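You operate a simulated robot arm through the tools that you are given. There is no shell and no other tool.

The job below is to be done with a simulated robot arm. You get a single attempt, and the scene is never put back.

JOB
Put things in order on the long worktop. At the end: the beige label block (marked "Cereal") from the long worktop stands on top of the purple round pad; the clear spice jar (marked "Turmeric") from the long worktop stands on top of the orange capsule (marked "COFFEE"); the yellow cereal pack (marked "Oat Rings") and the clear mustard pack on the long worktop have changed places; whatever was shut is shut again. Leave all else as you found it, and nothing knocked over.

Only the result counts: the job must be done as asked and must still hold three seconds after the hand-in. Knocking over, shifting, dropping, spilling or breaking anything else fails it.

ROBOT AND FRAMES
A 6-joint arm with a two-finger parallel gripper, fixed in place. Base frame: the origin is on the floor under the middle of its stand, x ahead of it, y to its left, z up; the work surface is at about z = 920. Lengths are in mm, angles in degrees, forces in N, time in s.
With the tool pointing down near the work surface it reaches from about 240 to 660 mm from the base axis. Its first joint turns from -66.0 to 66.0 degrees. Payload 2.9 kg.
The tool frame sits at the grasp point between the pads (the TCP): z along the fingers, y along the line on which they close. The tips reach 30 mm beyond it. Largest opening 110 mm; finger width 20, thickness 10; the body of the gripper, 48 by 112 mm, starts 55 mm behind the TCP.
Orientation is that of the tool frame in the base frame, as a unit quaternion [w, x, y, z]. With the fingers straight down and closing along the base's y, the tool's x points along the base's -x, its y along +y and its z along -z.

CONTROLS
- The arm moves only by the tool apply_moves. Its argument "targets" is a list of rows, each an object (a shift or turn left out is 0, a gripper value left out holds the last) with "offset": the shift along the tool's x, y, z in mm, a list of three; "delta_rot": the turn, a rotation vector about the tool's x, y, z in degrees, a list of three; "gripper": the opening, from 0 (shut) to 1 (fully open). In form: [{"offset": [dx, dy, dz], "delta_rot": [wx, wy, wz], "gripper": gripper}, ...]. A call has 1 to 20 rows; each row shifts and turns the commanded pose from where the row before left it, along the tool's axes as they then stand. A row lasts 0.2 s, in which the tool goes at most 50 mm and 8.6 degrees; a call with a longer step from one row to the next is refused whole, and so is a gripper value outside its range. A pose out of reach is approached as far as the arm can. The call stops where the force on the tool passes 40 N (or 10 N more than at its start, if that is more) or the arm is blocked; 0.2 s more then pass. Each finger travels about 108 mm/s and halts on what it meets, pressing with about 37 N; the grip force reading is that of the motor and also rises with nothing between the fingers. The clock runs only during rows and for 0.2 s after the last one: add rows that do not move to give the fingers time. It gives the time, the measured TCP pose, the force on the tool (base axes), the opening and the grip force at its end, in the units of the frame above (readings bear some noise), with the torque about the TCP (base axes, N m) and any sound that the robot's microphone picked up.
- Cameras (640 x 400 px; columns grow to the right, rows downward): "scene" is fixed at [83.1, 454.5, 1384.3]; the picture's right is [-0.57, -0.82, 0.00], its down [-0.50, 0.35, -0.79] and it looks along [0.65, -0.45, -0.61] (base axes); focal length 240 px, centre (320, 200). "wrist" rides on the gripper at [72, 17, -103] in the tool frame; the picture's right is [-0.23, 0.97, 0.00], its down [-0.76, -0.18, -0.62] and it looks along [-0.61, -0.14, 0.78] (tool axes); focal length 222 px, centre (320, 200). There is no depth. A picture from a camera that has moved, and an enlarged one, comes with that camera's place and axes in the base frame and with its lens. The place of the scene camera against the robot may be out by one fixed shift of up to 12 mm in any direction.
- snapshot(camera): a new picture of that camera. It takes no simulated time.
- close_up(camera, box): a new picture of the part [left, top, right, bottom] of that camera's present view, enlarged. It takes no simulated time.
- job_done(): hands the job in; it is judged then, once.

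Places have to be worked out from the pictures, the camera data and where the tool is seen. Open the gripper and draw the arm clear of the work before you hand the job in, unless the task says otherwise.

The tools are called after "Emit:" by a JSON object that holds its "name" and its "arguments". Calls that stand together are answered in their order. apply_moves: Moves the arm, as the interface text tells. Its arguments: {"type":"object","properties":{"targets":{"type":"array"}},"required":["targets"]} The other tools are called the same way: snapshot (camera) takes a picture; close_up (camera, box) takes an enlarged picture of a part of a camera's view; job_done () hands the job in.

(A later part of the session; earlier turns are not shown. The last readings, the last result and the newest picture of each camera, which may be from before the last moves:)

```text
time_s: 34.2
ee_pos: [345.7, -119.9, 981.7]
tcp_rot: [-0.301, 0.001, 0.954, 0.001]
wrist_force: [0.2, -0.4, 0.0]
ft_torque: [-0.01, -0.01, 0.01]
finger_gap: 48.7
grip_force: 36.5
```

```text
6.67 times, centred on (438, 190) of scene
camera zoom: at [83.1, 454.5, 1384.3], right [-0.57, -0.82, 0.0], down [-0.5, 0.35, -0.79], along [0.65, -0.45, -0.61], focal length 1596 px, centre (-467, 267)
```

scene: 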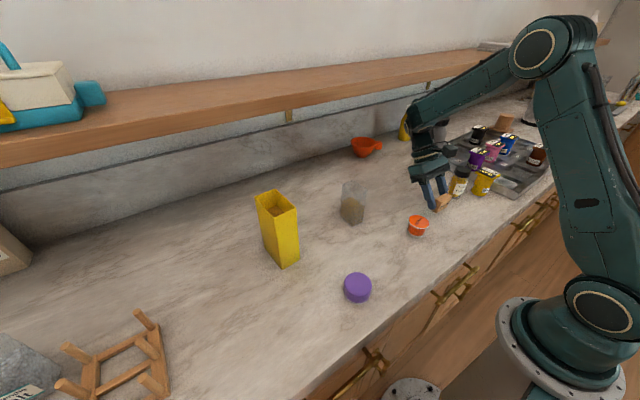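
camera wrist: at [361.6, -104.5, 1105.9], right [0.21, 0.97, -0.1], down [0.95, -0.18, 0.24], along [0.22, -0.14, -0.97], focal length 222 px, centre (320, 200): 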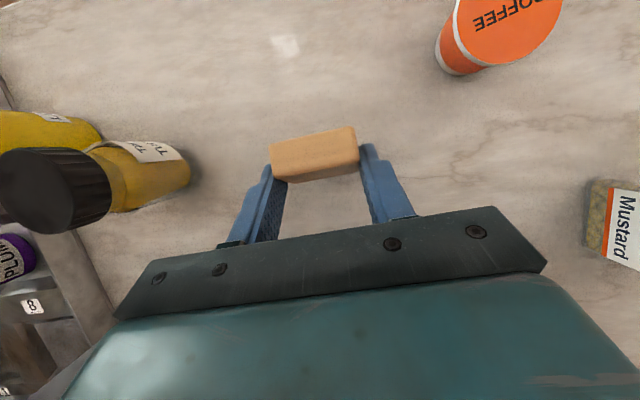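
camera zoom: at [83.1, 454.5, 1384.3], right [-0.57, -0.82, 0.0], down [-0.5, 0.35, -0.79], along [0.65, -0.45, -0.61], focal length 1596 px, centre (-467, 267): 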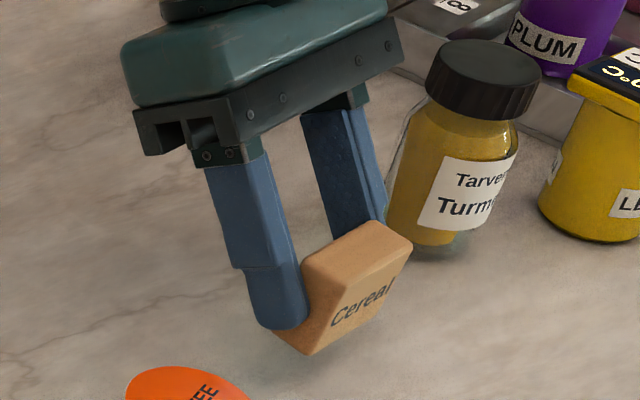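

The block is within about 5° of vertical. I lower it straight down until it just touches the worktop, watching the force.

Emit:
{"name": "apply_moves", "arguments": {"targets": [{"offset": [-2.87, 0, 4.1]}, {"offset": [-5.74, 0, 8.19]}, {"offset": [-2.87, 0, 4.1]}, {"offset": [-0.57, 0, 0.82]}, {"offset": [-0.57, 0, 0.82]}, {"offset": [0, 0, 0]}]}}

Emit:
{"name": "close_up", "arguments": {"camera": "scene", "box": [390, 160, 486, 220]}}

```text
time_s: 35.6
ee_pos: [344.2, -121.1, 960.8]
tcp_rot: [-0.3, -0.001, 0.954, 0.0]
wrist_force: [0.8, 0.3, -1.1]
ft_torque: [-0.01, -0.02, 0.02]
finger_gap: 49.1
grip_force: 36.7
```

```text
6.67 times, centred on (438, 190) of scene
camera zoom: at [83.1, 454.5, 1384.3], right [-0.57, -0.82, 0.0], down [-0.5, 0.35, -0.79], along [0.65, -0.45, -0.61], focal length 1596 px, centre (-467, 267)
```

zoom: 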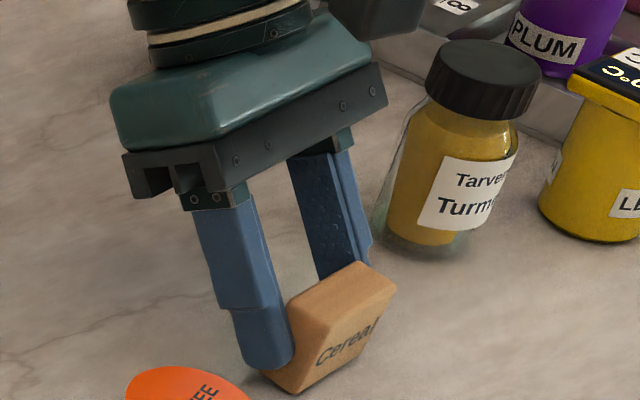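

Still about 2–3 mm above the surface with no contact force. I continue down in 1 mm steps.

Emit:
{"name": "apply_moves", "arguments": {"targets": [{"offset": [-0.57, 0, 0.82]}, {"offset": [-0.57, 0, 0.82]}, {"offset": [0, 0, 0]}]}}

Emit:
{"name": "apply_moves", "arguments": {"targets": [{"offset": [-0.57, 0, 0.82]}, {"offset": [0, 0, 0]}]}}

Emit:
{"name": "apply_moves", "arguments": {"targets": [{"offset": [-0.57, 0, 0.82]}, {"offset": [0, 0, 0]}]}}

Emit:
{"name": "close_up", "arguments": {"camera": "scene", "box": [390, 160, 486, 220]}}

```text
time_s: 36.4
ee_pos: [345.5, -119.9, 957.3]
tcp_rot: [-0.301, 0.0, 0.954, 0.0]
wrist_force: [0.1, -0.1, -0.3]
ft_torque: [-0.01, 0.0, 0.0]
finger_gap: 49.0
grip_force: 36.5
```

```text
time_s: 37.0
ee_pos: [344.3, -119.9, 956.9]
tcp_rot: [-0.301, 0.001, 0.954, 0.0]
wrist_force: [1.1, 0.1, 17.4]
ft_torque: [-0.08, 0.43, 0.02]
finger_gap: 49.1
grip_force: 37.5
```

```text
time_s: 37.6
ee_pos: [345.7, -120.5, 956.7]
tcp_rot: [-0.301, 0.0, 0.954, 0.0]
wrist_force: [1.3, -3.6, 30.9]
ft_torque: [-0.17, 0.81, 0.09]
finger_gap: 48.9
grip_force: 36.8
```

```text
6.67 times, centred on (438, 190) of scene
camera zoom: at [82.8, 454.6, 1384.3], right [-0.57, -0.82, 0.0], down [-0.5, 0.35, -0.79], along [0.65, -0.45, -0.61], focal length 1596 px, centre (-467, 267)
```

zoom: 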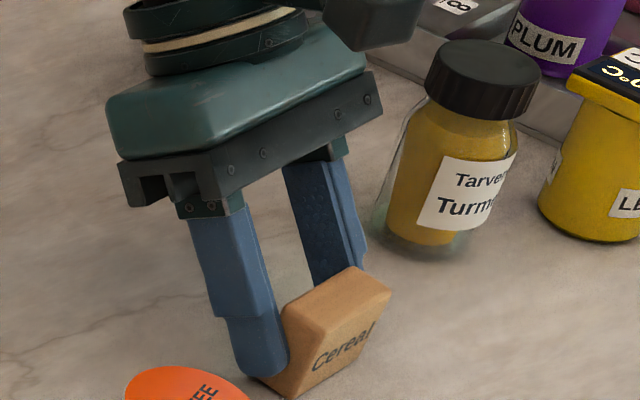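

Contact is confirmed at about 31 N with the grip not slipping at all. I back off 1.3 mm, release gently so the block settles flat, and then retreat straight up.

Emit:
{"name": "apply_moves", "arguments": {"targets": [{"offset": [0.75, 0, -1.07]}, {"offset": [0, 0, 0]}, {"gripper": 0.48}, {"gripper": 0.55}, {"gripper": 0.65}, {"offset": [0, 0, 0]}, {"offset": [0, 0, 0]}]}}

Emit:
{"name": "close_up", "arguments": {"camera": "scene", "box": [390, 160, 486, 220]}}

```text
time_s: 39.2
ee_pos: [345.4, -121.5, 955.9]
tcp_rot: [-0.3, 0.0, 0.954, 0.0]
wrist_force: [-0.1, -0.1, -0.8]
ft_torque: [0.01, 0.03, 0.03]
finger_gap: 71.6
grip_force: 0.0
```

```text
6.67 times, centred on (438, 190) of scene
camera zoom: at [83.1, 454.5, 1384.3], right [-0.57, -0.82, 0.0], down [-0.5, 0.35, -0.79], along [0.65, -0.45, -0.61], focal length 1596 px, centre (-467, 267)
```

zoom: 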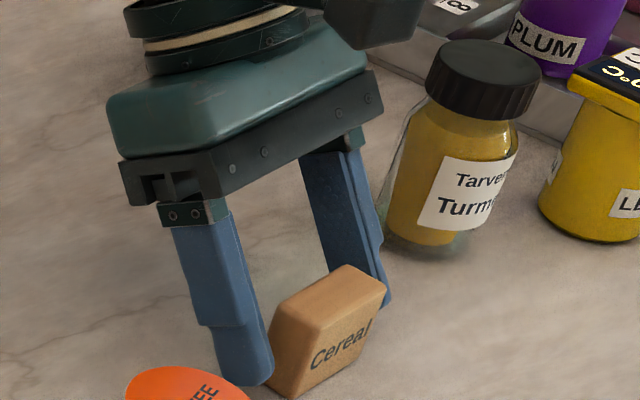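

The block now stands upright with its label facing the robot. I retreat upward 100 mm and bring the tool back to vertical.

Emit:
{"name": "apply_moves", "arguments": {"targets": [{"offset": [5.74, 0, -8.19]}, {"offset": [14.35, 0, -20.5]}, {"offset": [14.35, 0, -20.5]}, {"offset": [14.35, 0, -20.5]}, {"offset": [8.61, 0, -12.3]}, {"delta_rot": [0, -7, 0]}, {"delta_rot": [0, -7, 0]}, {"delta_rot": [0, -7, 0]}, {"delta_rot": [0, -7, 0]}, {"delta_rot": [0, -7, 0]}, {"offset": [0, 0, 0]}, {"offset": [0, 0, 0]}]}}

Emit:
{"name": "snapshot", "arguments": {"camera": "wrist"}}

Emit:
{"name": "close_up", "arguments": {"camera": "wrist", "box": [240, 40, 400, 140]}}

Emit:
{"name": "close_up", "arguments": {"camera": "scene", "box": [390, 160, 486, 220]}}

```text
time_s: 41.8
ee_pos: [341.5, -124.9, 1051.7]
tcp_rot: [-0.031, -0.004, 1.0, -0.004]
wrist_force: [0.2, 0.2, 0.3]
ft_torque: [0.01, 0.01, -0.03]
finger_gap: 71.6
grip_force: 0.1
out of reach, approached as far as the arm can: row 5, 6
```

```text
taken
camera wrist: at [273.9, -108.4, 1159.9], right [0.22, 0.98, -0.02], down [0.8, -0.17, 0.58], along [0.56, -0.15, -0.82], focal length 222 px, centre (320, 200)
```

wrist: 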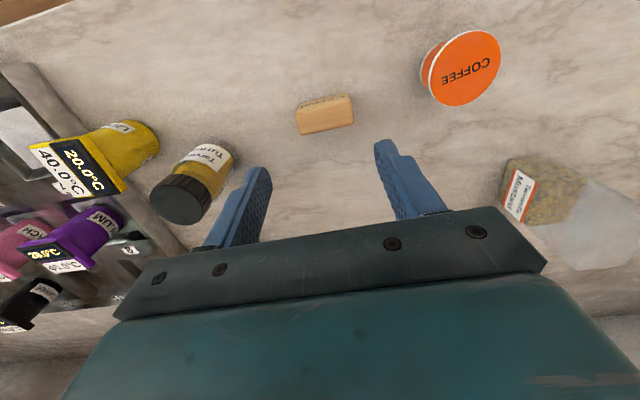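

```text
4.00 times, centred on (320, 90) of wrist
camera zoom: at [273.9, -108.4, 1159.9], right [0.22, 0.98, -0.02], down [0.8, -0.17, 0.58], along [0.56, -0.15, -0.82], focal length 888 px, centre (320, 640)
```

zoom: 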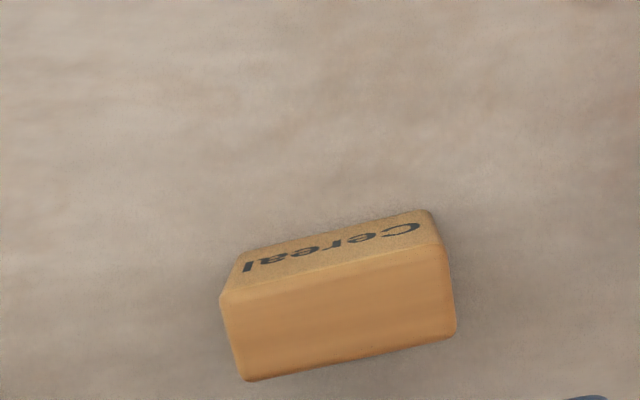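

```text
6.67 times, centred on (438, 190) of scene
camera zoom: at [83.1, 454.5, 1384.3], right [-0.57, -0.82, 0.0], down [-0.5, 0.35, -0.79], along [0.65, -0.45, -0.61], focal length 1596 px, centre (-467, 267)
```

zoom: 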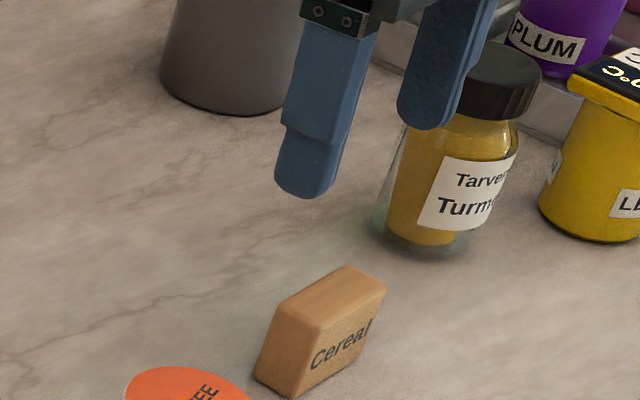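

The block stands nicely at about 20 mm thick along x. Two retreat rows were clipped by reach, leaving the tool tilted by about 3.6°, so I correct the orientation and re-read the pose.

Emit:
{"name": "apply_moves", "arguments": {"targets": [{"delta_rot": [-0.46, -3.55, 0.46]}, {"offset": [0, 0, 0]}, {"offset": [0, 0, 0]}]}}

Emit:
{"name": "snapshot", "arguments": {"camera": "wrist"}}

Emit:
{"name": "close_up", "arguments": {"camera": "wrist", "box": [240, 40, 400, 140]}}

Emit:
{"name": "close_up", "arguments": {"camera": "wrist", "box": [130, 100, 290, 200]}}

Emit:
{"name": "close_up", "arguments": {"camera": "wrist", "box": [380, 5, 540, 105]}}

```text
time_s: 42.6
ee_pos: [341.3, -125.7, 1050.8]
tcp_rot: [-0.001, 0.0, 1.0, -0.001]
wrist_force: [-0.3, -0.1, 0.4]
ft_torque: [0.04, 0.0, -0.04]
finger_gap: 71.5
grip_force: 0.0
```

```text
taken
camera wrist: at [267.0, -109.0, 1155.9], right [0.23, 0.97, 0.0], down [0.76, -0.18, 0.62], along [0.61, -0.14, -0.78], focal length 222 px, centre (320, 200)
```

wrist: 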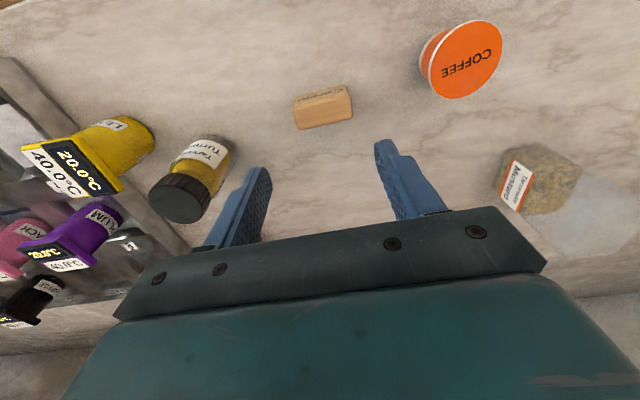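

```text
4.00 times, centred on (320, 90) of wrist
camera zoom: at [267.0, -109.0, 1155.9], right [0.23, 0.97, 0.0], down [0.76, -0.18, 0.62], along [0.61, -0.14, -0.78], focal length 888 px, centre (320, 640)
```

zoom: 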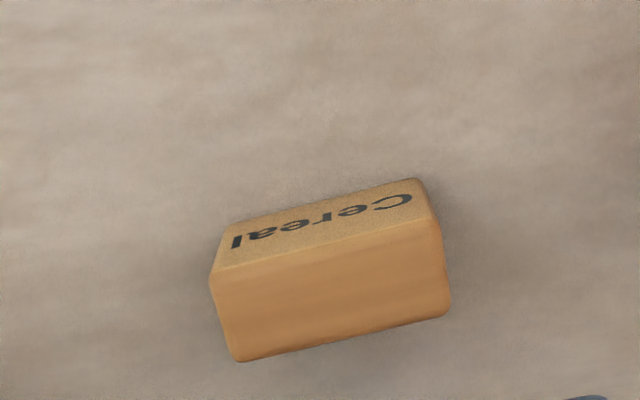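

```text
4.00 times, centred on (210, 150) of wrist
camera zoom: at [267.0, -109.0, 1155.9], right [0.23, 0.97, 0.0], down [0.76, -0.18, 0.62], along [0.61, -0.14, -0.78], focal length 888 px, centre (760, 400)
```

zoom: 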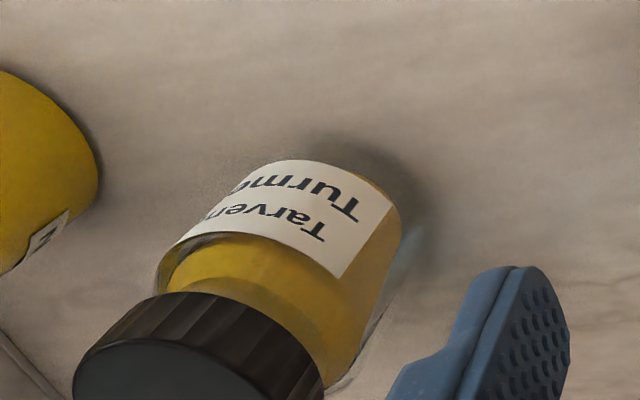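

```text
4.00 times, centred on (460, 55) of wrist
camera zoom: at [267.0, -109.0, 1155.9], right [0.23, 0.97, 0.0], down [0.76, -0.18, 0.62], along [0.61, -0.14, -0.78], focal length 888 px, centre (-240, 780)
```

zoom: 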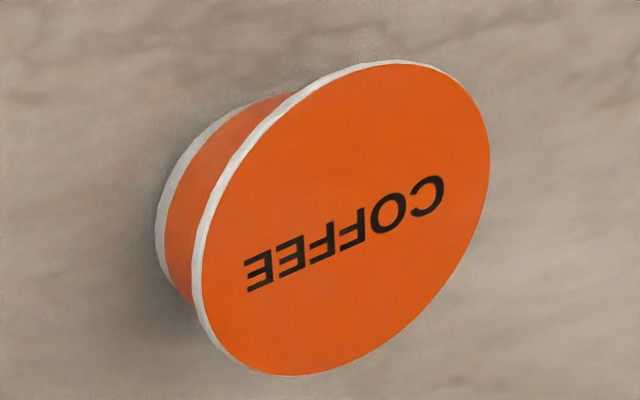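

The tool is vertical again at about (341, −126, 1051). The block is centred at tool offset (12, 5.6) and aligned. I move over it, descend around its ends and check before closing.

Emit:
{"name": "apply_moves", "arguments": {"targets": [{"offset": [12, 5.6, 0]}, {"offset": [0, 0, 20]}, {"offset": [0, 0, 30]}, {"offset": [0, 0, 25]}, {"offset": [0, 0, 12]}, {"offset": [0, 0, 6]}, {"offset": [0, 0, 0]}, {"offset": [0, 0, 0]}]}}

Emit:
{"name": "close_up", "arguments": {"camera": "wrist", "box": [220, 100, 420, 225]}}

Emit:
{"name": "close_up", "arguments": {"camera": "scene", "box": [390, 160, 486, 220]}}

```text
time_s: 44.4
ee_pos: [327.6, -120.1, 958.6]
tcp_rot: [-0.001, 0.002, 1.0, 0.0]
wrist_force: [0.4, 1.1, -0.9]
ft_torque: [0.0, 0.0, -0.02]
finger_gap: 71.7
grip_force: 0.0
```

```text
3.20 times, centred on (320, 162) of wrist
camera zoom: at [254.6, -102.7, 1062.6], right [0.23, 0.97, 0.0], down [0.76, -0.18, 0.62], along [0.61, -0.14, -0.78], focal length 711 px, centre (320, 320)
```

zoom: 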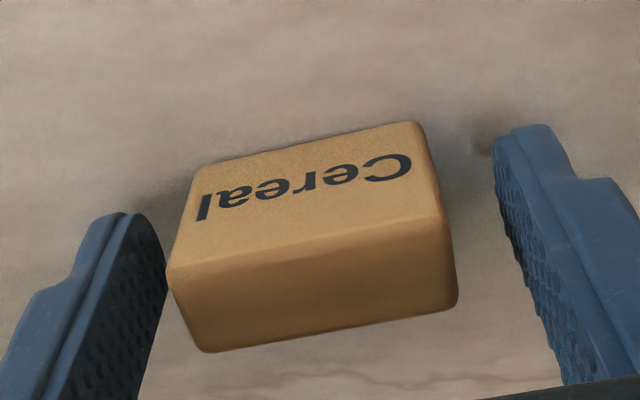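

```text
6.67 times, centred on (438, 190) of scene
camera zoom: at [83.1, 454.5, 1384.3], right [-0.57, -0.82, 0.0], down [-0.5, 0.35, -0.79], along [0.65, -0.45, -0.61], focal length 1596 px, centre (-467, 267)
```

zoom: 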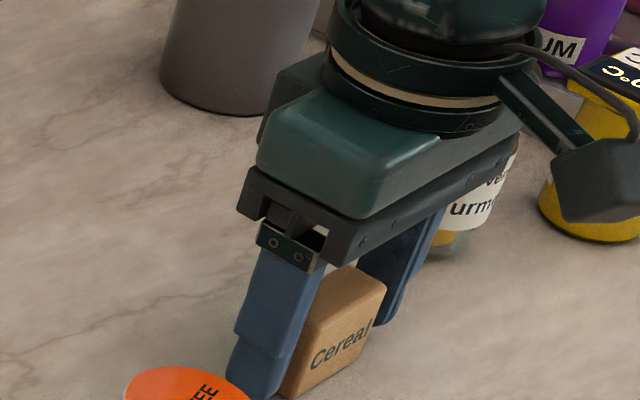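

The block is centred between the fingers within 1 mm. I close, wait, and lift slowly.

Emit:
{"name": "apply_moves", "arguments": {"targets": [{"gripper": 0.3}, {"gripper": 0.3}, {"gripper": 0.3}, {"gripper": 0.3}, {"gripper": 0.3}, {"offset": [0, 0, -2]}, {"offset": [0, 0, -4]}, {"offset": [0, 0, -6]}, {"offset": [0, 0, -6]}, {"offset": [0, 0, -2]}, {"offset": [0, 0, 0]}]}}

Emit:
{"name": "close_up", "arguments": {"camera": "wrist", "box": [220, 100, 420, 225]}}

Emit:
{"name": "close_up", "arguments": {"camera": "scene", "box": [390, 160, 486, 220]}}

```text
time_s: 46.8
ee_pos: [329.2, -120.5, 978.2]
tcp_rot: [-0.001, 0.001, 1.0, -0.002]
wrist_force: [0.5, -0.7, -1.2]
ft_torque: [-0.02, -0.01, 0.02]
finger_gap: 48.6
grip_force: 36.5
```

```text
3.20 times, centred on (320, 162) of wrist
camera zoom: at [255.4, -103.6, 1082.2], right [0.23, 0.97, 0.0], down [0.76, -0.18, 0.62], along [0.61, -0.14, -0.78], focal length 711 px, centre (320, 320)
```

zoom: 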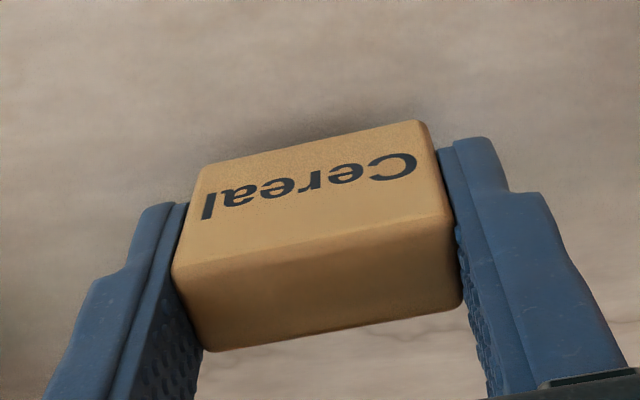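

```text
6.67 times, centred on (438, 190) of scene
camera zoom: at [83.1, 454.5, 1384.3], right [-0.57, -0.82, 0.0], down [-0.5, 0.35, -0.79], along [0.65, -0.45, -0.61], focal length 1596 px, centre (-467, 267)
```

zoom: 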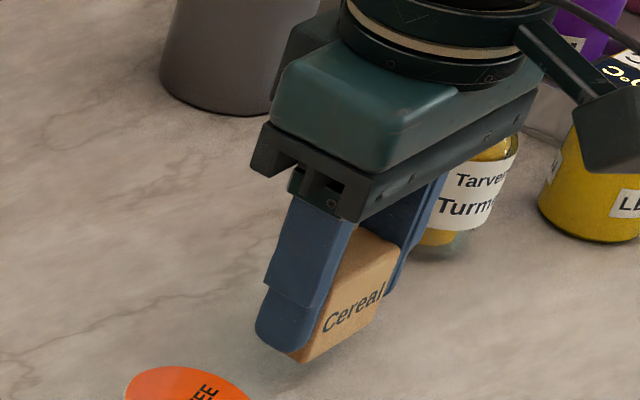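

Held firmly at 48.6 mm. I raise it to about z=1040 so that it clears the capsule, in gentle steps.

Emit:
{"name": "apply_moves", "arguments": {"targets": [{"offset": [0, 0, -5]}, {"offset": [0, 0, -10]}, {"offset": [0, 0, -12]}, {"offset": [0, 0, -12]}, {"offset": [0, 0, -12]}, {"offset": [0, 0, -8]}, {"offset": [0, 0, -3]}, {"offset": [0, 0, 0]}]}}

Emit:
{"name": "apply_moves", "arguments": {"targets": [{"offset": [0.77, 4.94, 0]}, {"offset": [1.54, 9.88, 0]}, {"offset": [2.31, 14.82, 0]}, {"offset": [3.08, 19.76, 0]}, {"offset": [3.86, 24.7, 0]}, {"offset": [3.86, 24.7, 0]}, {"offset": [3.86, 24.7, 0]}, {"offset": [3.86, 24.7, 0]}, {"offset": [3.86, 24.7, 0]}, {"offset": [3.86, 24.7, 0]}, {"offset": [3.86, 24.7, 0]}, {"offset": [3.86, 24.7, 0]}, {"offset": [3.86, 24.7, 0]}, {"offset": [3.86, 24.7, 0]}, {"offset": [3.08, 19.76, 0]}, {"offset": [2.31, 14.82, 0]}, {"offset": [1.54, 9.88, 0]}, {"offset": [0.72, 4.64, 0]}, {"offset": [0, 0, 0]}]}}

Emit:
{"name": "snapshot", "arguments": {"camera": "wrist"}}

Emit:
{"name": "snapshot", "arguments": {"camera": "scene"}}

```text
time_s: 48.6
ee_pos: [329.5, -120.5, 1040.1]
tcp_rot: [-0.001, 0.001, 1.0, -0.001]
wrist_force: [-0.6, 0.3, 0.2]
ft_torque: [-0.01, -0.05, -0.03]
finger_gap: 48.7
grip_force: 36.5
```

```text
time_s: 52.6
ee_pos: [276.2, 226.2, 1039.1]
tcp_rot: [-0.001, 0.001, 1.0, -0.001]
wrist_force: [-0.1, 0.1, -0.8]
ft_torque: [-0.02, -0.01, 0.02]
finger_gap: 48.9
grip_force: 36.6
```

```text
taken
camera wrist: at [202.2, 242.3, 1144.1], right [0.23, 0.97, 0.0], down [0.76, -0.18, 0.62], along [0.6, -0.14, -0.78], focal length 222 px, centre (320, 200)
```

wrist: 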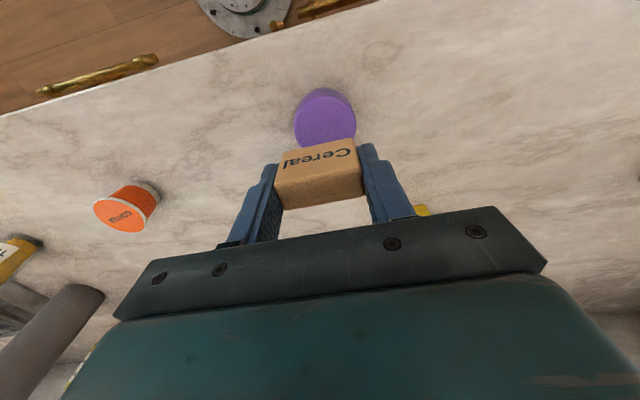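

```text
taken
```

scene: 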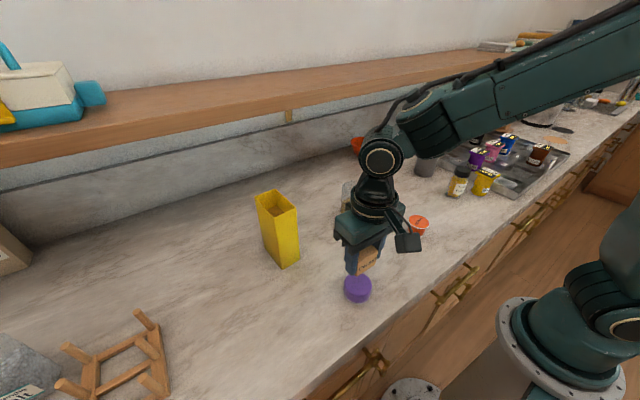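

Held steadily above the pad. I enlarge the pad here to fix its offset from the tool before lowering.

Emit:
{"name": "close_up", "arguments": {"camera": "wrist", "box": [265, 75, 385, 150]}}

Emit:
{"name": "close_up", "arguments": {"camera": "scene", "box": [310, 240, 406, 300]}}

```text
5.33 times, centred on (325, 112) of wrist
camera zoom: at [202.2, 242.3, 1144.1], right [0.23, 0.97, 0.0], down [0.76, -0.18, 0.62], along [0.6, -0.14, -0.78], focal length 1185 px, centre (293, 667)
```

zoom: 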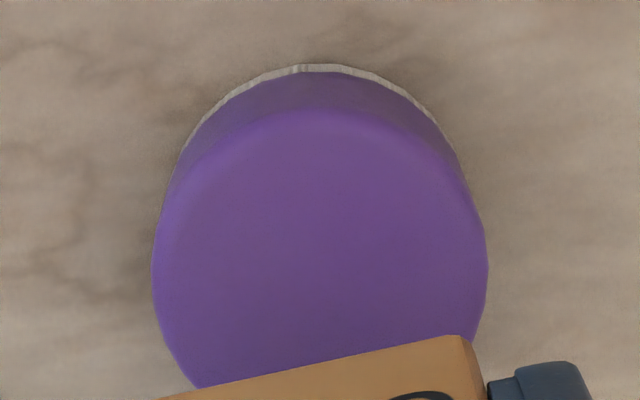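

```text
6.67 times, centred on (358, 270) of scene
camera zoom: at [83.1, 454.5, 1384.3], right [-0.57, -0.82, 0.0], down [-0.5, 0.35, -0.79], along [0.65, -0.45, -0.61], focal length 1596 px, centre (67, -267)
```

zoom: 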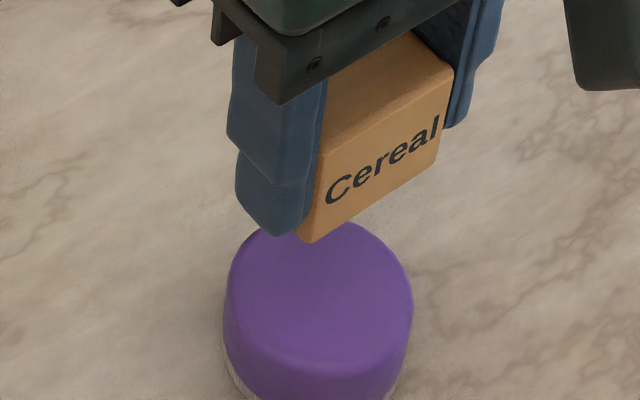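

The pad centre is about 5 mm further along +y. I shift by that, then lower most of the way (to about 4–10 mm above contact).

Emit:
{"name": "apply_moves", "arguments": {"targets": [{"offset": [0.4, 2.4, 0]}, {"offset": [0.4, 2.5, 0]}, {"offset": [0, 0, 8]}, {"offset": [0, 0, 12]}, {"offset": [0, 0, 12]}, {"offset": [0, 0, 8]}, {"offset": [0, 0, 2]}, {"offset": [0, 0, 0]}]}}

Emit:
{"name": "close_up", "arguments": {"camera": "scene", "box": [310, 240, 406, 300]}}

Emit:
{"name": "close_up", "arguments": {"camera": "wrist", "box": [220, 80, 420, 205]}}

```text
time_s: 54.4
ee_pos: [275.2, 230.9, 997.8]
tcp_rot: [-0.001, 0.001, 1.0, 0.0]
wrist_force: [0.5, 0.2, 0.0]
ft_torque: [-0.02, 0.02, 0.01]
finger_gap: 49.1
grip_force: 36.8
```

```text
6.67 times, centred on (358, 270) of scene
camera zoom: at [83.1, 454.5, 1384.3], right [-0.57, -0.82, 0.0], down [-0.5, 0.35, -0.79], along [0.65, -0.45, -0.61], focal length 1596 px, centre (67, -267)
```

zoom: 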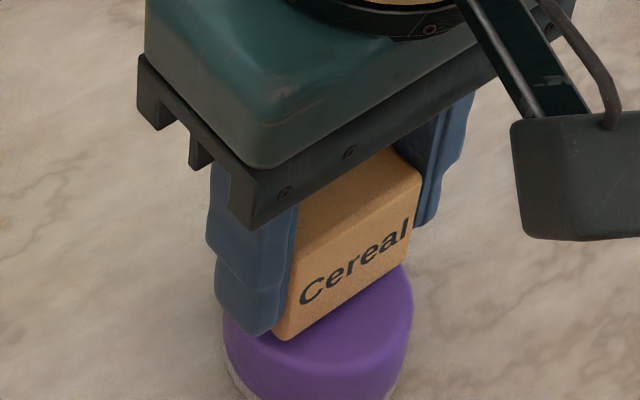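

```text
3.20 times, centred on (320, 142) of wrist
camera zoom: at [201.4, 247.0, 1101.9], right [0.23, 0.97, 0.0], down [0.76, -0.18, 0.62], along [0.6, -0.14, -0.78], focal length 711 px, centre (320, 384)
```

zoom: 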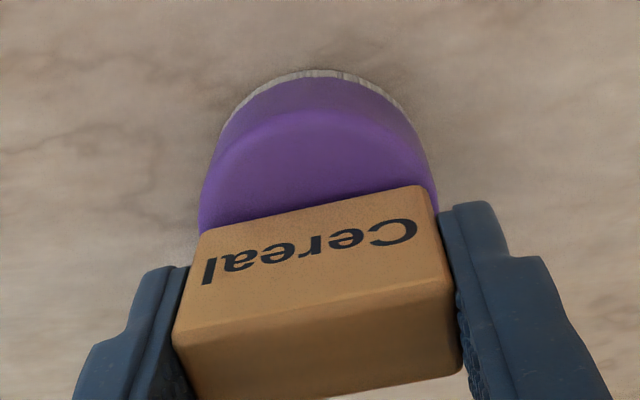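

Alignment over the pad looks good. I lower in small steps, watching for contact.

Emit:
{"name": "apply_moves", "arguments": {"targets": [{"offset": [0, 0, 1]}, {"offset": [0, 0, 1]}, {"offset": [0, 0, 0.7]}, {"offset": [0, 0, 0]}]}}

Emit:
{"name": "apply_moves", "arguments": {"targets": [{"offset": [0, 0, 0.7]}, {"offset": [0, 0, 0.7]}, {"offset": [0, 0, 0]}]}}

Emit:
{"name": "apply_moves", "arguments": {"targets": [{"offset": [0, 0, 0.7]}, {"offset": [0, 0, 0]}]}}

```text
time_s: 55.4
ee_pos: [274.4, 230.5, 996.2]
tcp_rot: [-0.001, 0.001, 1.0, -0.001]
wrist_force: [0.4, 0.5, 0.6]
ft_torque: [0.0, -0.01, 0.01]
finger_gap: 48.9
grip_force: 37.2
```

```text
time_s: 56.2
ee_pos: [275.3, 230.5, 994.6]
tcp_rot: [-0.001, 0.001, 1.0, -0.001]
wrist_force: [-0.1, -0.2, -0.2]
ft_torque: [-0.01, 0.02, 0.01]
finger_gap: 49.0
grip_force: 37.1
```

```text
time_s: 56.8
ee_pos: [274.5, 229.7, 993.2]
tcp_rot: [-0.001, 0.001, 1.0, -0.001]
wrist_force: [0.2, -0.1, -0.6]
ft_torque: [0.02, 0.03, 0.01]
finger_gap: 49.1
grip_force: 36.9
```

No contact yet at z≈993. I continue down in sub-millimetre to 1 mm steps.

Emit:
{"name": "apply_moves", "arguments": {"targets": [{"offset": [0, 0, 0.7]}, {"offset": [0, 0, 0.5]}, {"offset": [0, 0, 0]}]}}

Emit:
{"name": "apply_moves", "arguments": {"targets": [{"offset": [0, 0, 0.7]}, {"offset": [0, 0, 0]}]}}

Emit:
{"name": "close_up", "arguments": {"camera": "scene", "box": [310, 240, 406, 300]}}

```text
time_s: 57.6
ee_pos: [274.0, 230.5, 991.6]
tcp_rot: [0.0, 0.002, 1.0, 0.0]
wrist_force: [-0.6, -0.3, 9.6]
ft_torque: [0.03, 0.0, 0.01]
finger_gap: 49.1
grip_force: 37.3
```

```text
time_s: 58.2
ee_pos: [275.4, 230.1, 991.3]
tcp_rot: [0.001, 0.001, 1.0, -0.001]
wrist_force: [-0.1, 0.0, 19.9]
ft_torque: [-0.03, 0.0, -0.02]
finger_gap: 48.9
grip_force: 37.0
```

```text
6.67 times, centred on (358, 270) of scene
camera zoom: at [82.9, 454.4, 1384.3], right [-0.57, -0.82, 0.0], down [-0.5, 0.35, -0.79], along [0.65, -0.45, -0.61], focal length 1596 px, centre (67, -267)
```

zoom: 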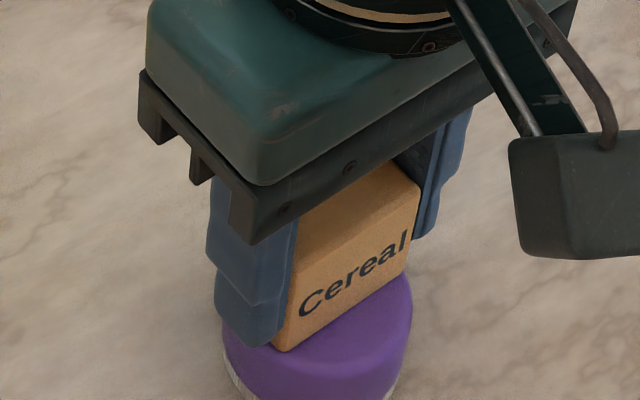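

Flat contact on the pad (20 N, almost no torque). I relieve slightly, open the gripper, and retreat straight up.

Emit:
{"name": "apply_moves", "arguments": {"targets": [{"offset": [0, 0, -0.9]}, {"offset": [0, 0, 0]}, {"gripper": 0.47}, {"gripper": 0.5}, {"gripper": 0.56}, {"gripper": 0.62}, {"offset": [0, 0, 0]}]}}

Emit:
{"name": "close_up", "arguments": {"camera": "scene", "box": [310, 240, 406, 300]}}

Emit:
{"name": "close_up", "arguments": {"camera": "wrist", "box": [220, 80, 420, 205]}}

```text
time_s: 59.8
ee_pos: [274.7, 229.7, 992.4]
tcp_rot: [0.0, 0.001, 1.0, -0.001]
wrist_force: [0.4, -0.1, 0.3]
ft_torque: [-0.02, -0.02, 0.03]
finger_gap: 68.5
grip_force: 0.1
```

```text
6.67 times, centred on (358, 270) of scene
camera zoom: at [83.1, 454.5, 1384.3], right [-0.57, -0.82, 0.0], down [-0.5, 0.35, -0.79], along [0.65, -0.45, -0.61], focal length 1596 px, centre (67, -267)
```

zoom: 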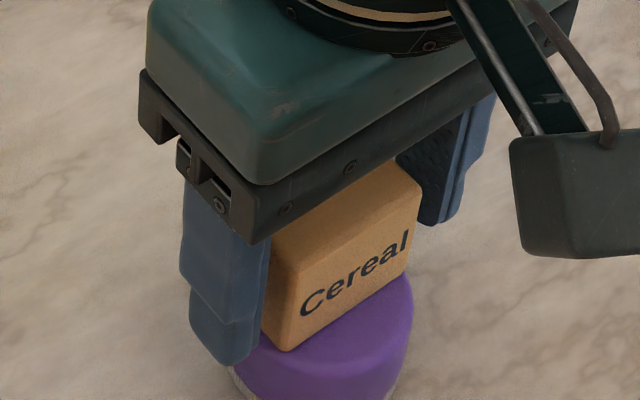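

```text
3.20 times, centred on (320, 142) of wrist
camera zoom: at [200.7, 246.9, 1096.9], right [0.23, 0.97, 0.0], down [0.76, -0.18, 0.62], along [0.61, -0.14, -0.78], focal length 711 px, centre (320, 384)
```

zoom: 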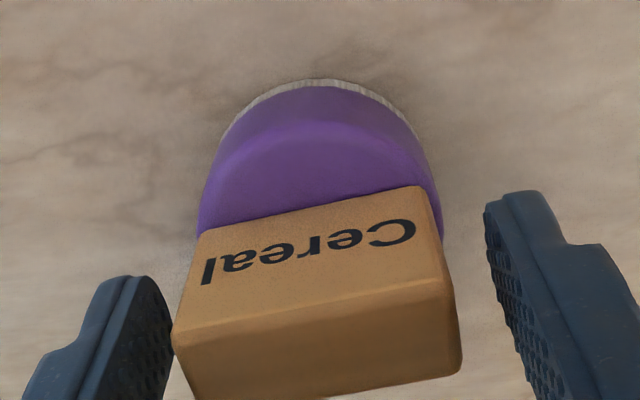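

The block stands square on the pad. I retreat upward and travel empty to a viewpoint over the spice jar at about (330, −240, 1132).

Emit:
{"name": "apply_moves", "arguments": {"targets": [{"offset": [0, 0, -15]}, {"offset": [0, 0, -35]}, {"offset": [0, 0, -45]}, {"offset": [0, 0, -45]}, {"offset": [-5.53, -47, 0]}, {"offset": [-5.53, -47, 0]}, {"offset": [-5.53, -47, 0]}, {"offset": [-5.53, -47, 0]}, {"offset": [-5.53, -47, 0]}, {"offset": [-5.53, -47, 0]}, {"offset": [-5.53, -47, 0]}, {"offset": [-5.53, -47, 0]}, {"offset": [-5.53, -47, 0]}, {"offset": [-5.53, -47, 0]}, {"offset": [0, 0, 0]}, {"offset": [0, 0, 0]}]}}

Emit:
{"name": "snapshot", "arguments": {"camera": "wrist"}}

Emit:
{"name": "snapshot", "arguments": {"camera": "scene"}}

Emit:
{"name": "close_up", "arguments": {"camera": "scene", "box": [310, 250, 406, 310]}}

```text
time_s: 63.2
ee_pos: [329.6, -239.7, 1132.7]
tcp_rot: [0.0, 0.001, 1.0, -0.001]
wrist_force: [-0.3, -0.8, -0.6]
ft_torque: [-0.02, 0.01, -0.02]
finger_gap: 68.4
grip_force: 0.1
```

```text
taken
camera wrist: at [256.2, -222.5, 1237.1], right [0.23, 0.97, 0.0], down [0.76, -0.18, 0.62], along [0.61, -0.14, -0.78], focal length 222 px, centre (320, 200)
```

wrist: 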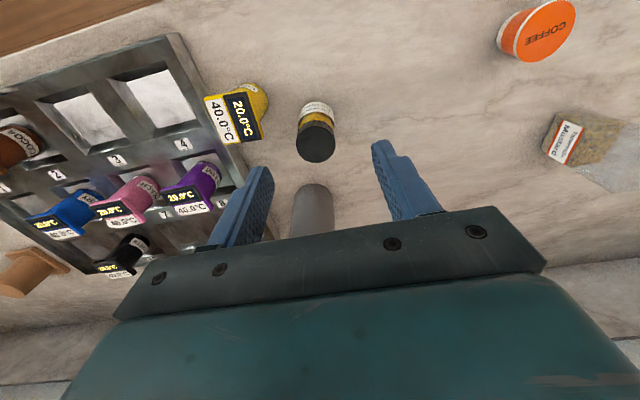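

```text
taken
```

scene: 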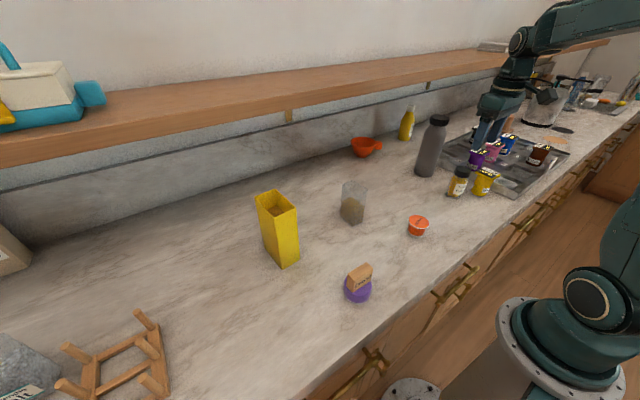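

```text
6.67 times, centred on (358, 280) of scene
camera zoom: at [83.1, 454.5, 1384.3], right [-0.57, -0.82, 0.0], down [-0.5, 0.35, -0.79], along [0.65, -0.45, -0.61], focal length 1596 px, centre (67, -333)
```

zoom: 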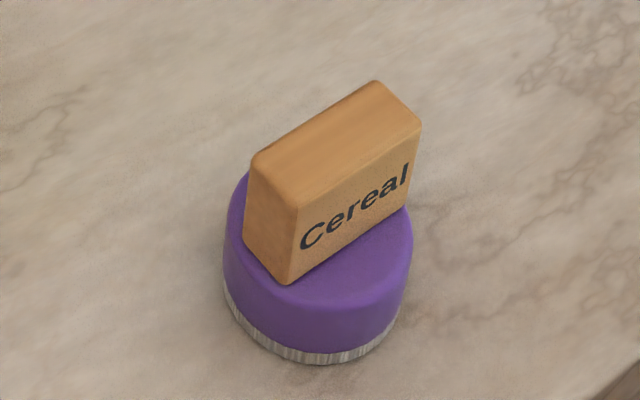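

The label block stands upright and centred on the pad. Now I enlarge the jar and its neighbours, and the capsule.

Emit:
{"name": "close_up", "arguments": {"camera": "wrist", "box": [260, 90, 380, 165]}}

Emit:
{"name": "close_up", "arguments": {"camera": "wrist", "box": [480, 0, 600, 75]}}

Emit:
{"name": "close_up", "arguments": {"camera": "wrist", "box": [190, 70, 390, 195]}}

Emit:
{"name": "close_up", "arguments": {"camera": "scene", "box": [410, 110, 506, 205]}}

```text
5.33 times, centred on (320, 128) of wrist
camera zoom: at [256.2, -222.5, 1237.1], right [0.23, 0.97, 0.0], down [0.76, -0.18, 0.62], along [0.61, -0.14, -0.78], focal length 1185 px, centre (320, 587)
```

zoom: 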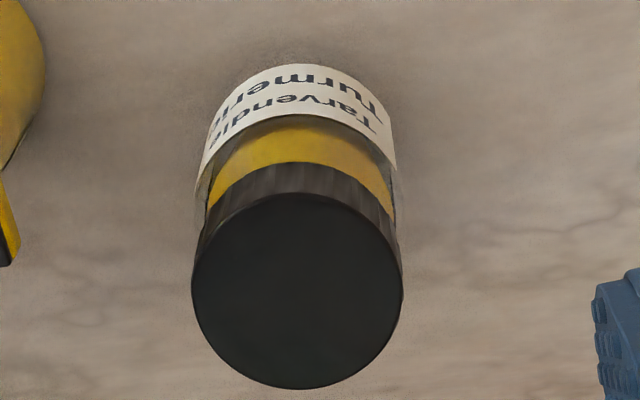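

```text
5.33 times, centred on (540, 38) of wrist
camera zoom: at [256.2, -222.5, 1237.1], right [0.23, 0.97, 0.0], down [0.76, -0.18, 0.62], along [0.61, -0.14, -0.78], focal length 1185 px, centre (-853, 1067)
```

zoom: 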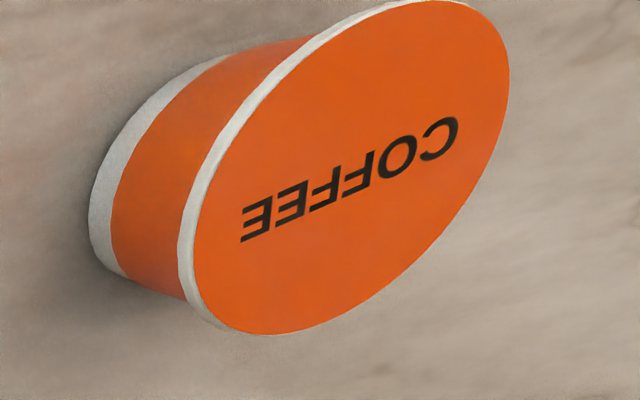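

```text
3.20 times, centred on (290, 132) of wrist
camera zoom: at [256.2, -222.5, 1237.1], right [0.23, 0.97, 0.0], down [0.76, -0.18, 0.62], along [0.61, -0.14, -0.78], focal length 711 px, centre (416, 416)
```

zoom: 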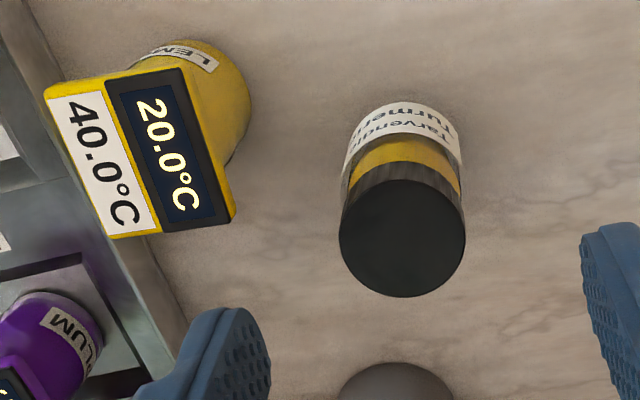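

```text
4.21 times, centred on (458, 158) of scene
camera zoom: at [83.1, 454.5, 1384.3], right [-0.57, -0.82, 0.0], down [-0.5, 0.35, -0.79], along [0.65, -0.45, -0.61], focal length 1008 px, centre (-261, 379)
```

zoom: 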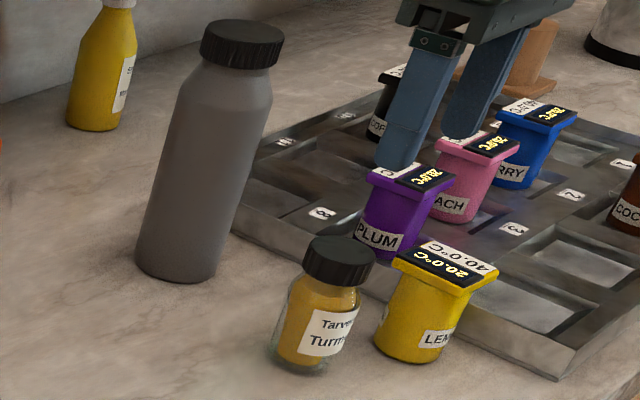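

The jar reads at about (361, −252), about 45 mm in diameter and 83 mm tall. The LEMON pot's plate edge is at y≈−307, leaving room for a finger. I move over the jar and stop with the tips just above its cap to check.

Emit:
{"name": "apply_moves", "arguments": {"targets": [{"offset": [-31, -12.3, 0]}, {"offset": [0, 0, 40]}, {"offset": [0, 0, 37]}, {"offset": [0, 0, 0]}, {"offset": [0, 0, 0]}]}}

Emit:
{"name": "snapshot", "arguments": {"camera": "wrist"}}

Emit:
{"name": "close_up", "arguments": {"camera": "wrist", "box": [220, 90, 420, 215]}}

Emit:
{"name": "close_up", "arguments": {"camera": "scene", "box": [410, 130, 522, 200]}}

```text
time_s: 64.4
ee_pos: [359.4, -252.4, 1056.1]
tcp_rot: [-0.001, 0.001, 1.0, -0.001]
wrist_force: [-0.3, 0.1, -0.4]
ft_torque: [-0.01, 0.01, -0.01]
finger_gap: 68.1
grip_force: 0.0
```

```text
taken
camera wrist: at [285.2, -235.4, 1160.5], right [0.23, 0.97, 0.0], down [0.76, -0.18, 0.62], along [0.61, -0.14, -0.78], focal length 222 px, centre (320, 200)
```

wrist: 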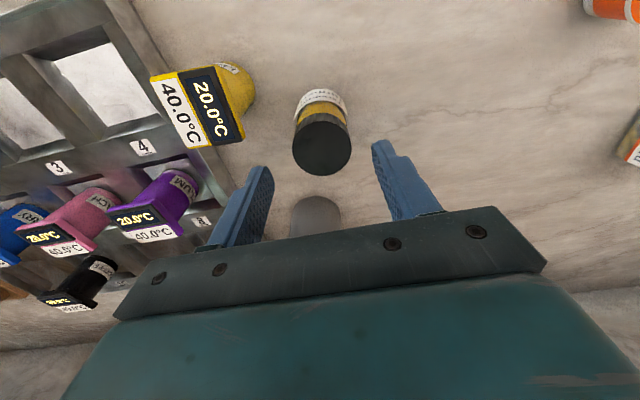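

```text
3.20 times, centred on (320, 152) of wrist
camera zoom: at [285.2, -235.4, 1160.5], right [0.23, 0.97, 0.0], down [0.76, -0.18, 0.62], along [0.61, -0.14, -0.78], focal length 711 px, centre (320, 352)
```

zoom: 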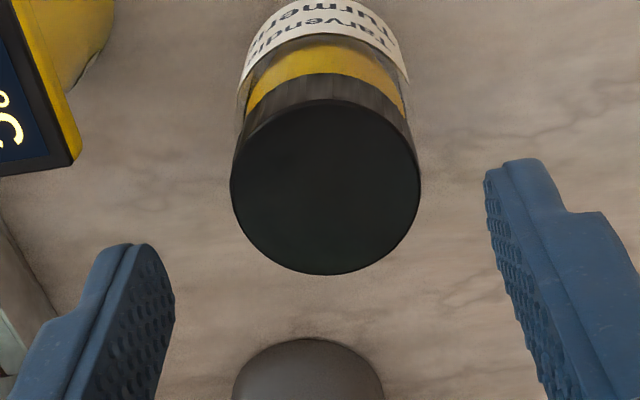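

```text
5.71 times, centred on (466, 165) of scene
camera zoom: at [83.1, 454.5, 1384.3], right [-0.57, -0.82, 0.0], down [-0.5, 0.35, -0.79], along [0.65, -0.45, -0.61], focal length 1368 px, centre (-514, 400)
```

zoom: 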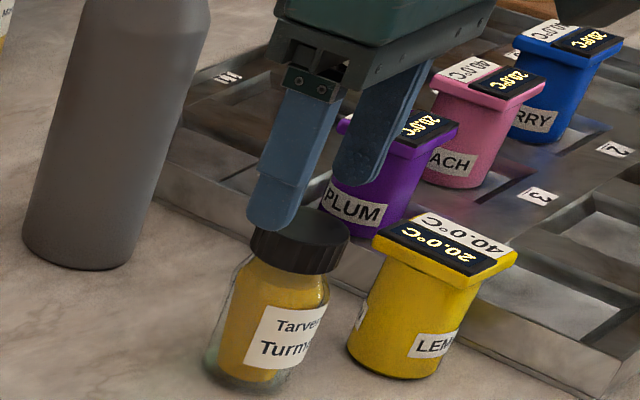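

The tool is within about 1 mm of the jar's axis; the LEMON plate (top at about z=990) is clear of the finger and below the palm. I descend so the tips sit at about z=932 and check before closing.

Emit:
{"name": "apply_moves", "arguments": {"targets": [{"offset": [-0.9, 1.1, 0]}, {"offset": [0, 0, 25]}, {"offset": [0, 0, 25]}, {"offset": [0, 0, 25]}, {"offset": [0, 0, 12]}, {"offset": [0, 0, 6]}, {"offset": [0, 0, 0]}, {"offset": [0, 0, 0]}]}}

Emit:
{"name": "snapshot", "arguments": {"camera": "wrist"}}

Emit:
{"name": "close_up", "arguments": {"camera": "scene", "box": [410, 130, 522, 200]}}

```text
time_s: 66.2
ee_pos: [360.2, -250.6, 963.1]
tcp_rot: [-0.002, 0.001, 1.0, -0.001]
wrist_force: [0.5, 0.1, 0.0]
ft_torque: [-0.01, 0.0, -0.02]
finger_gap: 68.3
grip_force: 0.0
```

```text
taken
camera wrist: at [286.7, -234.4, 1066.6], right [0.23, 0.97, 0.0], down [0.76, -0.18, 0.62], along [0.6, -0.14, -0.78], focal length 222 px, centre (320, 200)
```

wrist: 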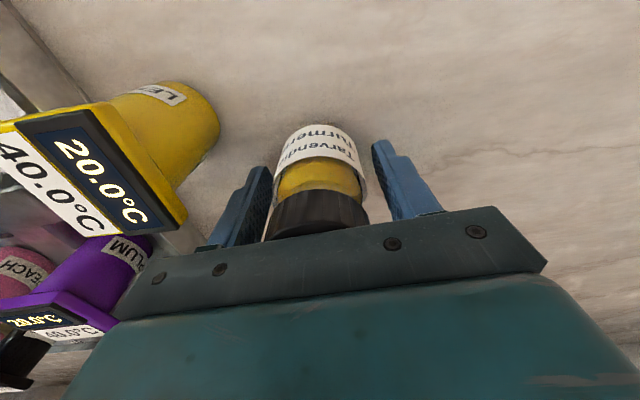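

```text
5.71 times, centred on (466, 165) of scene
camera zoom: at [83.1, 454.5, 1384.3], right [-0.57, -0.82, 0.0], down [-0.5, 0.35, -0.79], along [0.65, -0.45, -0.61], focal length 1368 px, centre (-514, 400)
```

zoom: 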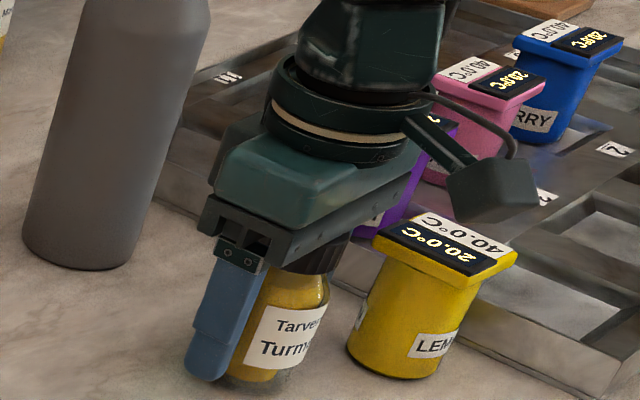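

The fingers straddle the jar body cleanly with no contact forces. I close, then lift slowly 15 mm and check.

Emit:
{"name": "apply_moves", "arguments": {"targets": [{"gripper": 0.5}, {"gripper": 0.35}, {"gripper": 0.35}, {"gripper": 0.35}, {"gripper": 0.35}]}}

Emit:
{"name": "apply_moves", "arguments": {"targets": [{"offset": [0, 0, -2]}, {"offset": [0, 0, -3]}, {"offset": [0, 0, -5]}, {"offset": [0, 0, -5]}, {"offset": [0, 0, 0]}, {"offset": [0, 0, 0]}]}}

Emit:
{"name": "snapshot", "arguments": {"camera": "wrist"}}

Emit:
{"name": "close_up", "arguments": {"camera": "scene", "box": [410, 130, 522, 200]}}

```text
time_s: 67.4
ee_pos: [360.5, -249.3, 963.0]
tcp_rot: [0.0, 0.001, 1.0, 0.0]
wrist_force: [-0.8, -0.8, 0.0]
ft_torque: [0.0, -0.01, 0.02]
finger_gap: 47.0
grip_force: 36.6
```

```text
time_s: 68.8
ee_pos: [360.5, -251.6, 978.1]
tcp_rot: [0.0, 0.001, 1.0, 0.0]
wrist_force: [-0.3, -0.6, -2.1]
ft_torque: [-0.02, 0.01, -0.03]
finger_gap: 46.9
grip_force: 36.7
```

```text
taken
camera wrist: at [286.5, -234.4, 1082.3], right [0.23, 0.97, 0.0], down [0.76, -0.18, 0.62], along [0.61, -0.14, -0.78], focal length 222 px, centre (320, 200)
```

wrist: 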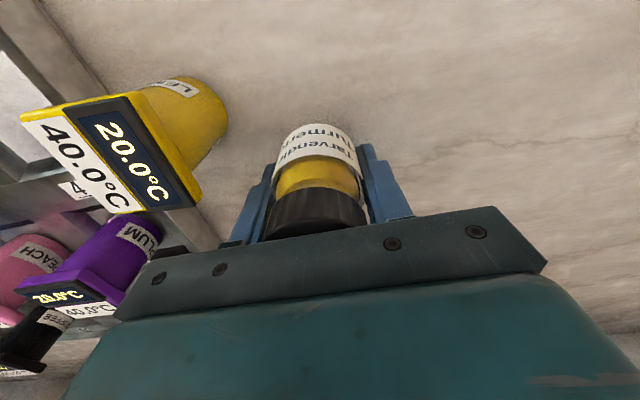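

```text
5.71 times, centred on (466, 165) of scene
camera zoom: at [83.1, 454.5, 1384.3], right [-0.57, -0.82, 0.0], down [-0.5, 0.35, -0.79], along [0.65, -0.45, -0.61], focal length 1368 px, centre (-514, 400)
```

zoom: 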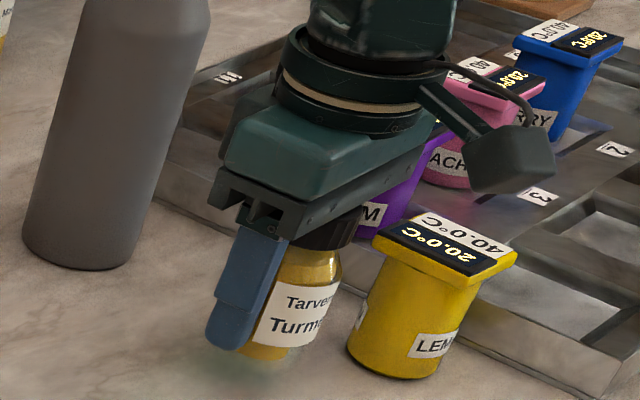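

Jar held securely (46.9 mm, about 2 N of weight). I raise it slowly to z≈1040 and carry it gently over the capsule.

Emit:
{"name": "apply_moves", "arguments": {"targets": [{"offset": [0, 0, -5]}, {"offset": [0, 0, -8]}, {"offset": [0, 0, -12]}, {"offset": [0, 0, -12]}, {"offset": [0, 0, -12]}, {"offset": [0, 0, -8]}, {"offset": [0, 0, -5]}, {"offset": [0, 0, 0]}]}}

Emit:
{"name": "apply_moves", "arguments": {"targets": [{"offset": [0.94, 4.91, 0]}, {"offset": [1.88, 9.82, 0]}, {"offset": [2.82, 14.73, 0]}, {"offset": [3.76, 19.64, 0]}, {"offset": [4.7, 24.55, 0]}, {"offset": [4.7, 24.55, 0]}, {"offset": [4.7, 24.55, 0]}, {"offset": [4.7, 24.55, 0]}, {"offset": [4.7, 24.55, 0]}, {"offset": [4.7, 24.55, 0]}, {"offset": [3.76, 19.64, 0]}, {"offset": [2.82, 14.73, 0]}, {"offset": [1.32, 6.87, 0]}, {"offset": [0.45, 2.36, 0]}, {"offset": [0, 0, 0]}, {"offset": [0, 0, 0]}]}}

Emit:
{"name": "snapshot", "arguments": {"camera": "wrist"}}

Emit:
{"name": "close_up", "arguments": {"camera": "wrist", "box": [240, 60, 400, 160]}}

Emit:
{"name": "close_up", "arguments": {"camera": "scene", "box": [370, 180, 466, 240]}}

```text
time_s: 70.6
ee_pos: [361.1, -251.6, 1038.9]
tcp_rot: [-0.001, 0.002, 1.0, -0.001]
wrist_force: [0.0, 0.0, -2.7]
ft_torque: [0.01, -0.01, 0.01]
finger_gap: 46.8
grip_force: 36.8
```

```text
time_s: 74.0
ee_pos: [315.0, -9.4, 1039.8]
tcp_rot: [-0.001, 0.001, 1.0, -0.001]
wrist_force: [-0.8, 0.1, -2.1]
ft_torque: [-0.01, -0.03, -0.01]
finger_gap: 46.7
grip_force: 37.2
```

```text
taken
camera wrist: at [241.6, 6.4, 1144.1], right [0.23, 0.97, 0.0], down [0.76, -0.18, 0.62], along [0.61, -0.14, -0.78], focal length 222 px, centre (320, 200)
```

wrist: 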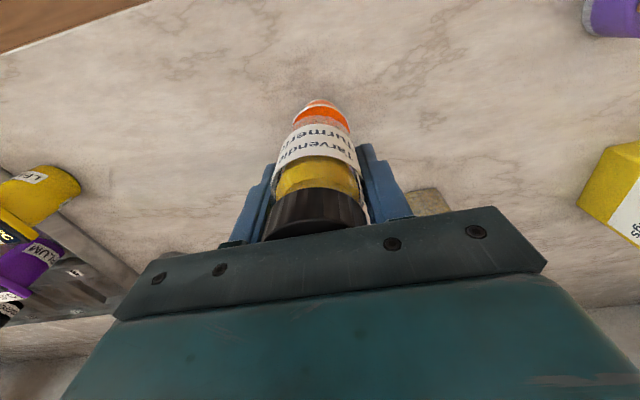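

```text
4.00 times, centred on (320, 110) of wrist
camera zoom: at [241.6, 6.4, 1144.1], right [0.23, 0.97, 0.0], down [0.76, -0.18, 0.62], along [0.61, -0.14, -0.78], focal length 888 px, centre (320, 560)
```

zoom: 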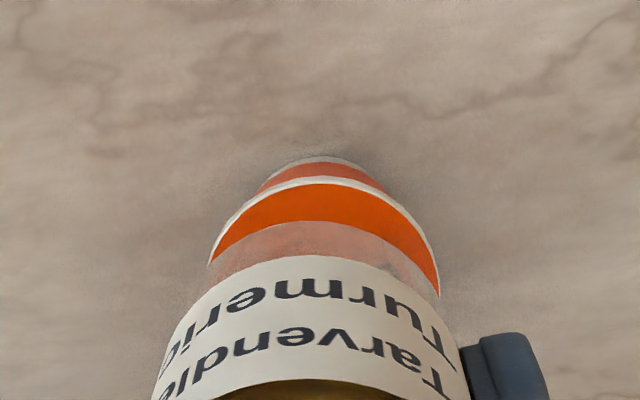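

```text
6.67 times, centred on (418, 210) of scene
camera zoom: at [83.1, 454.5, 1384.3], right [-0.57, -0.82, 0.0], down [-0.5, 0.35, -0.79], along [0.65, -0.45, -0.61], focal length 1596 px, centre (-333, 133)
```

zoom: 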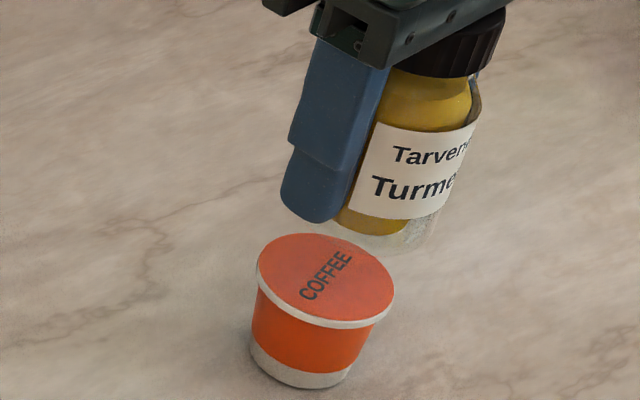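

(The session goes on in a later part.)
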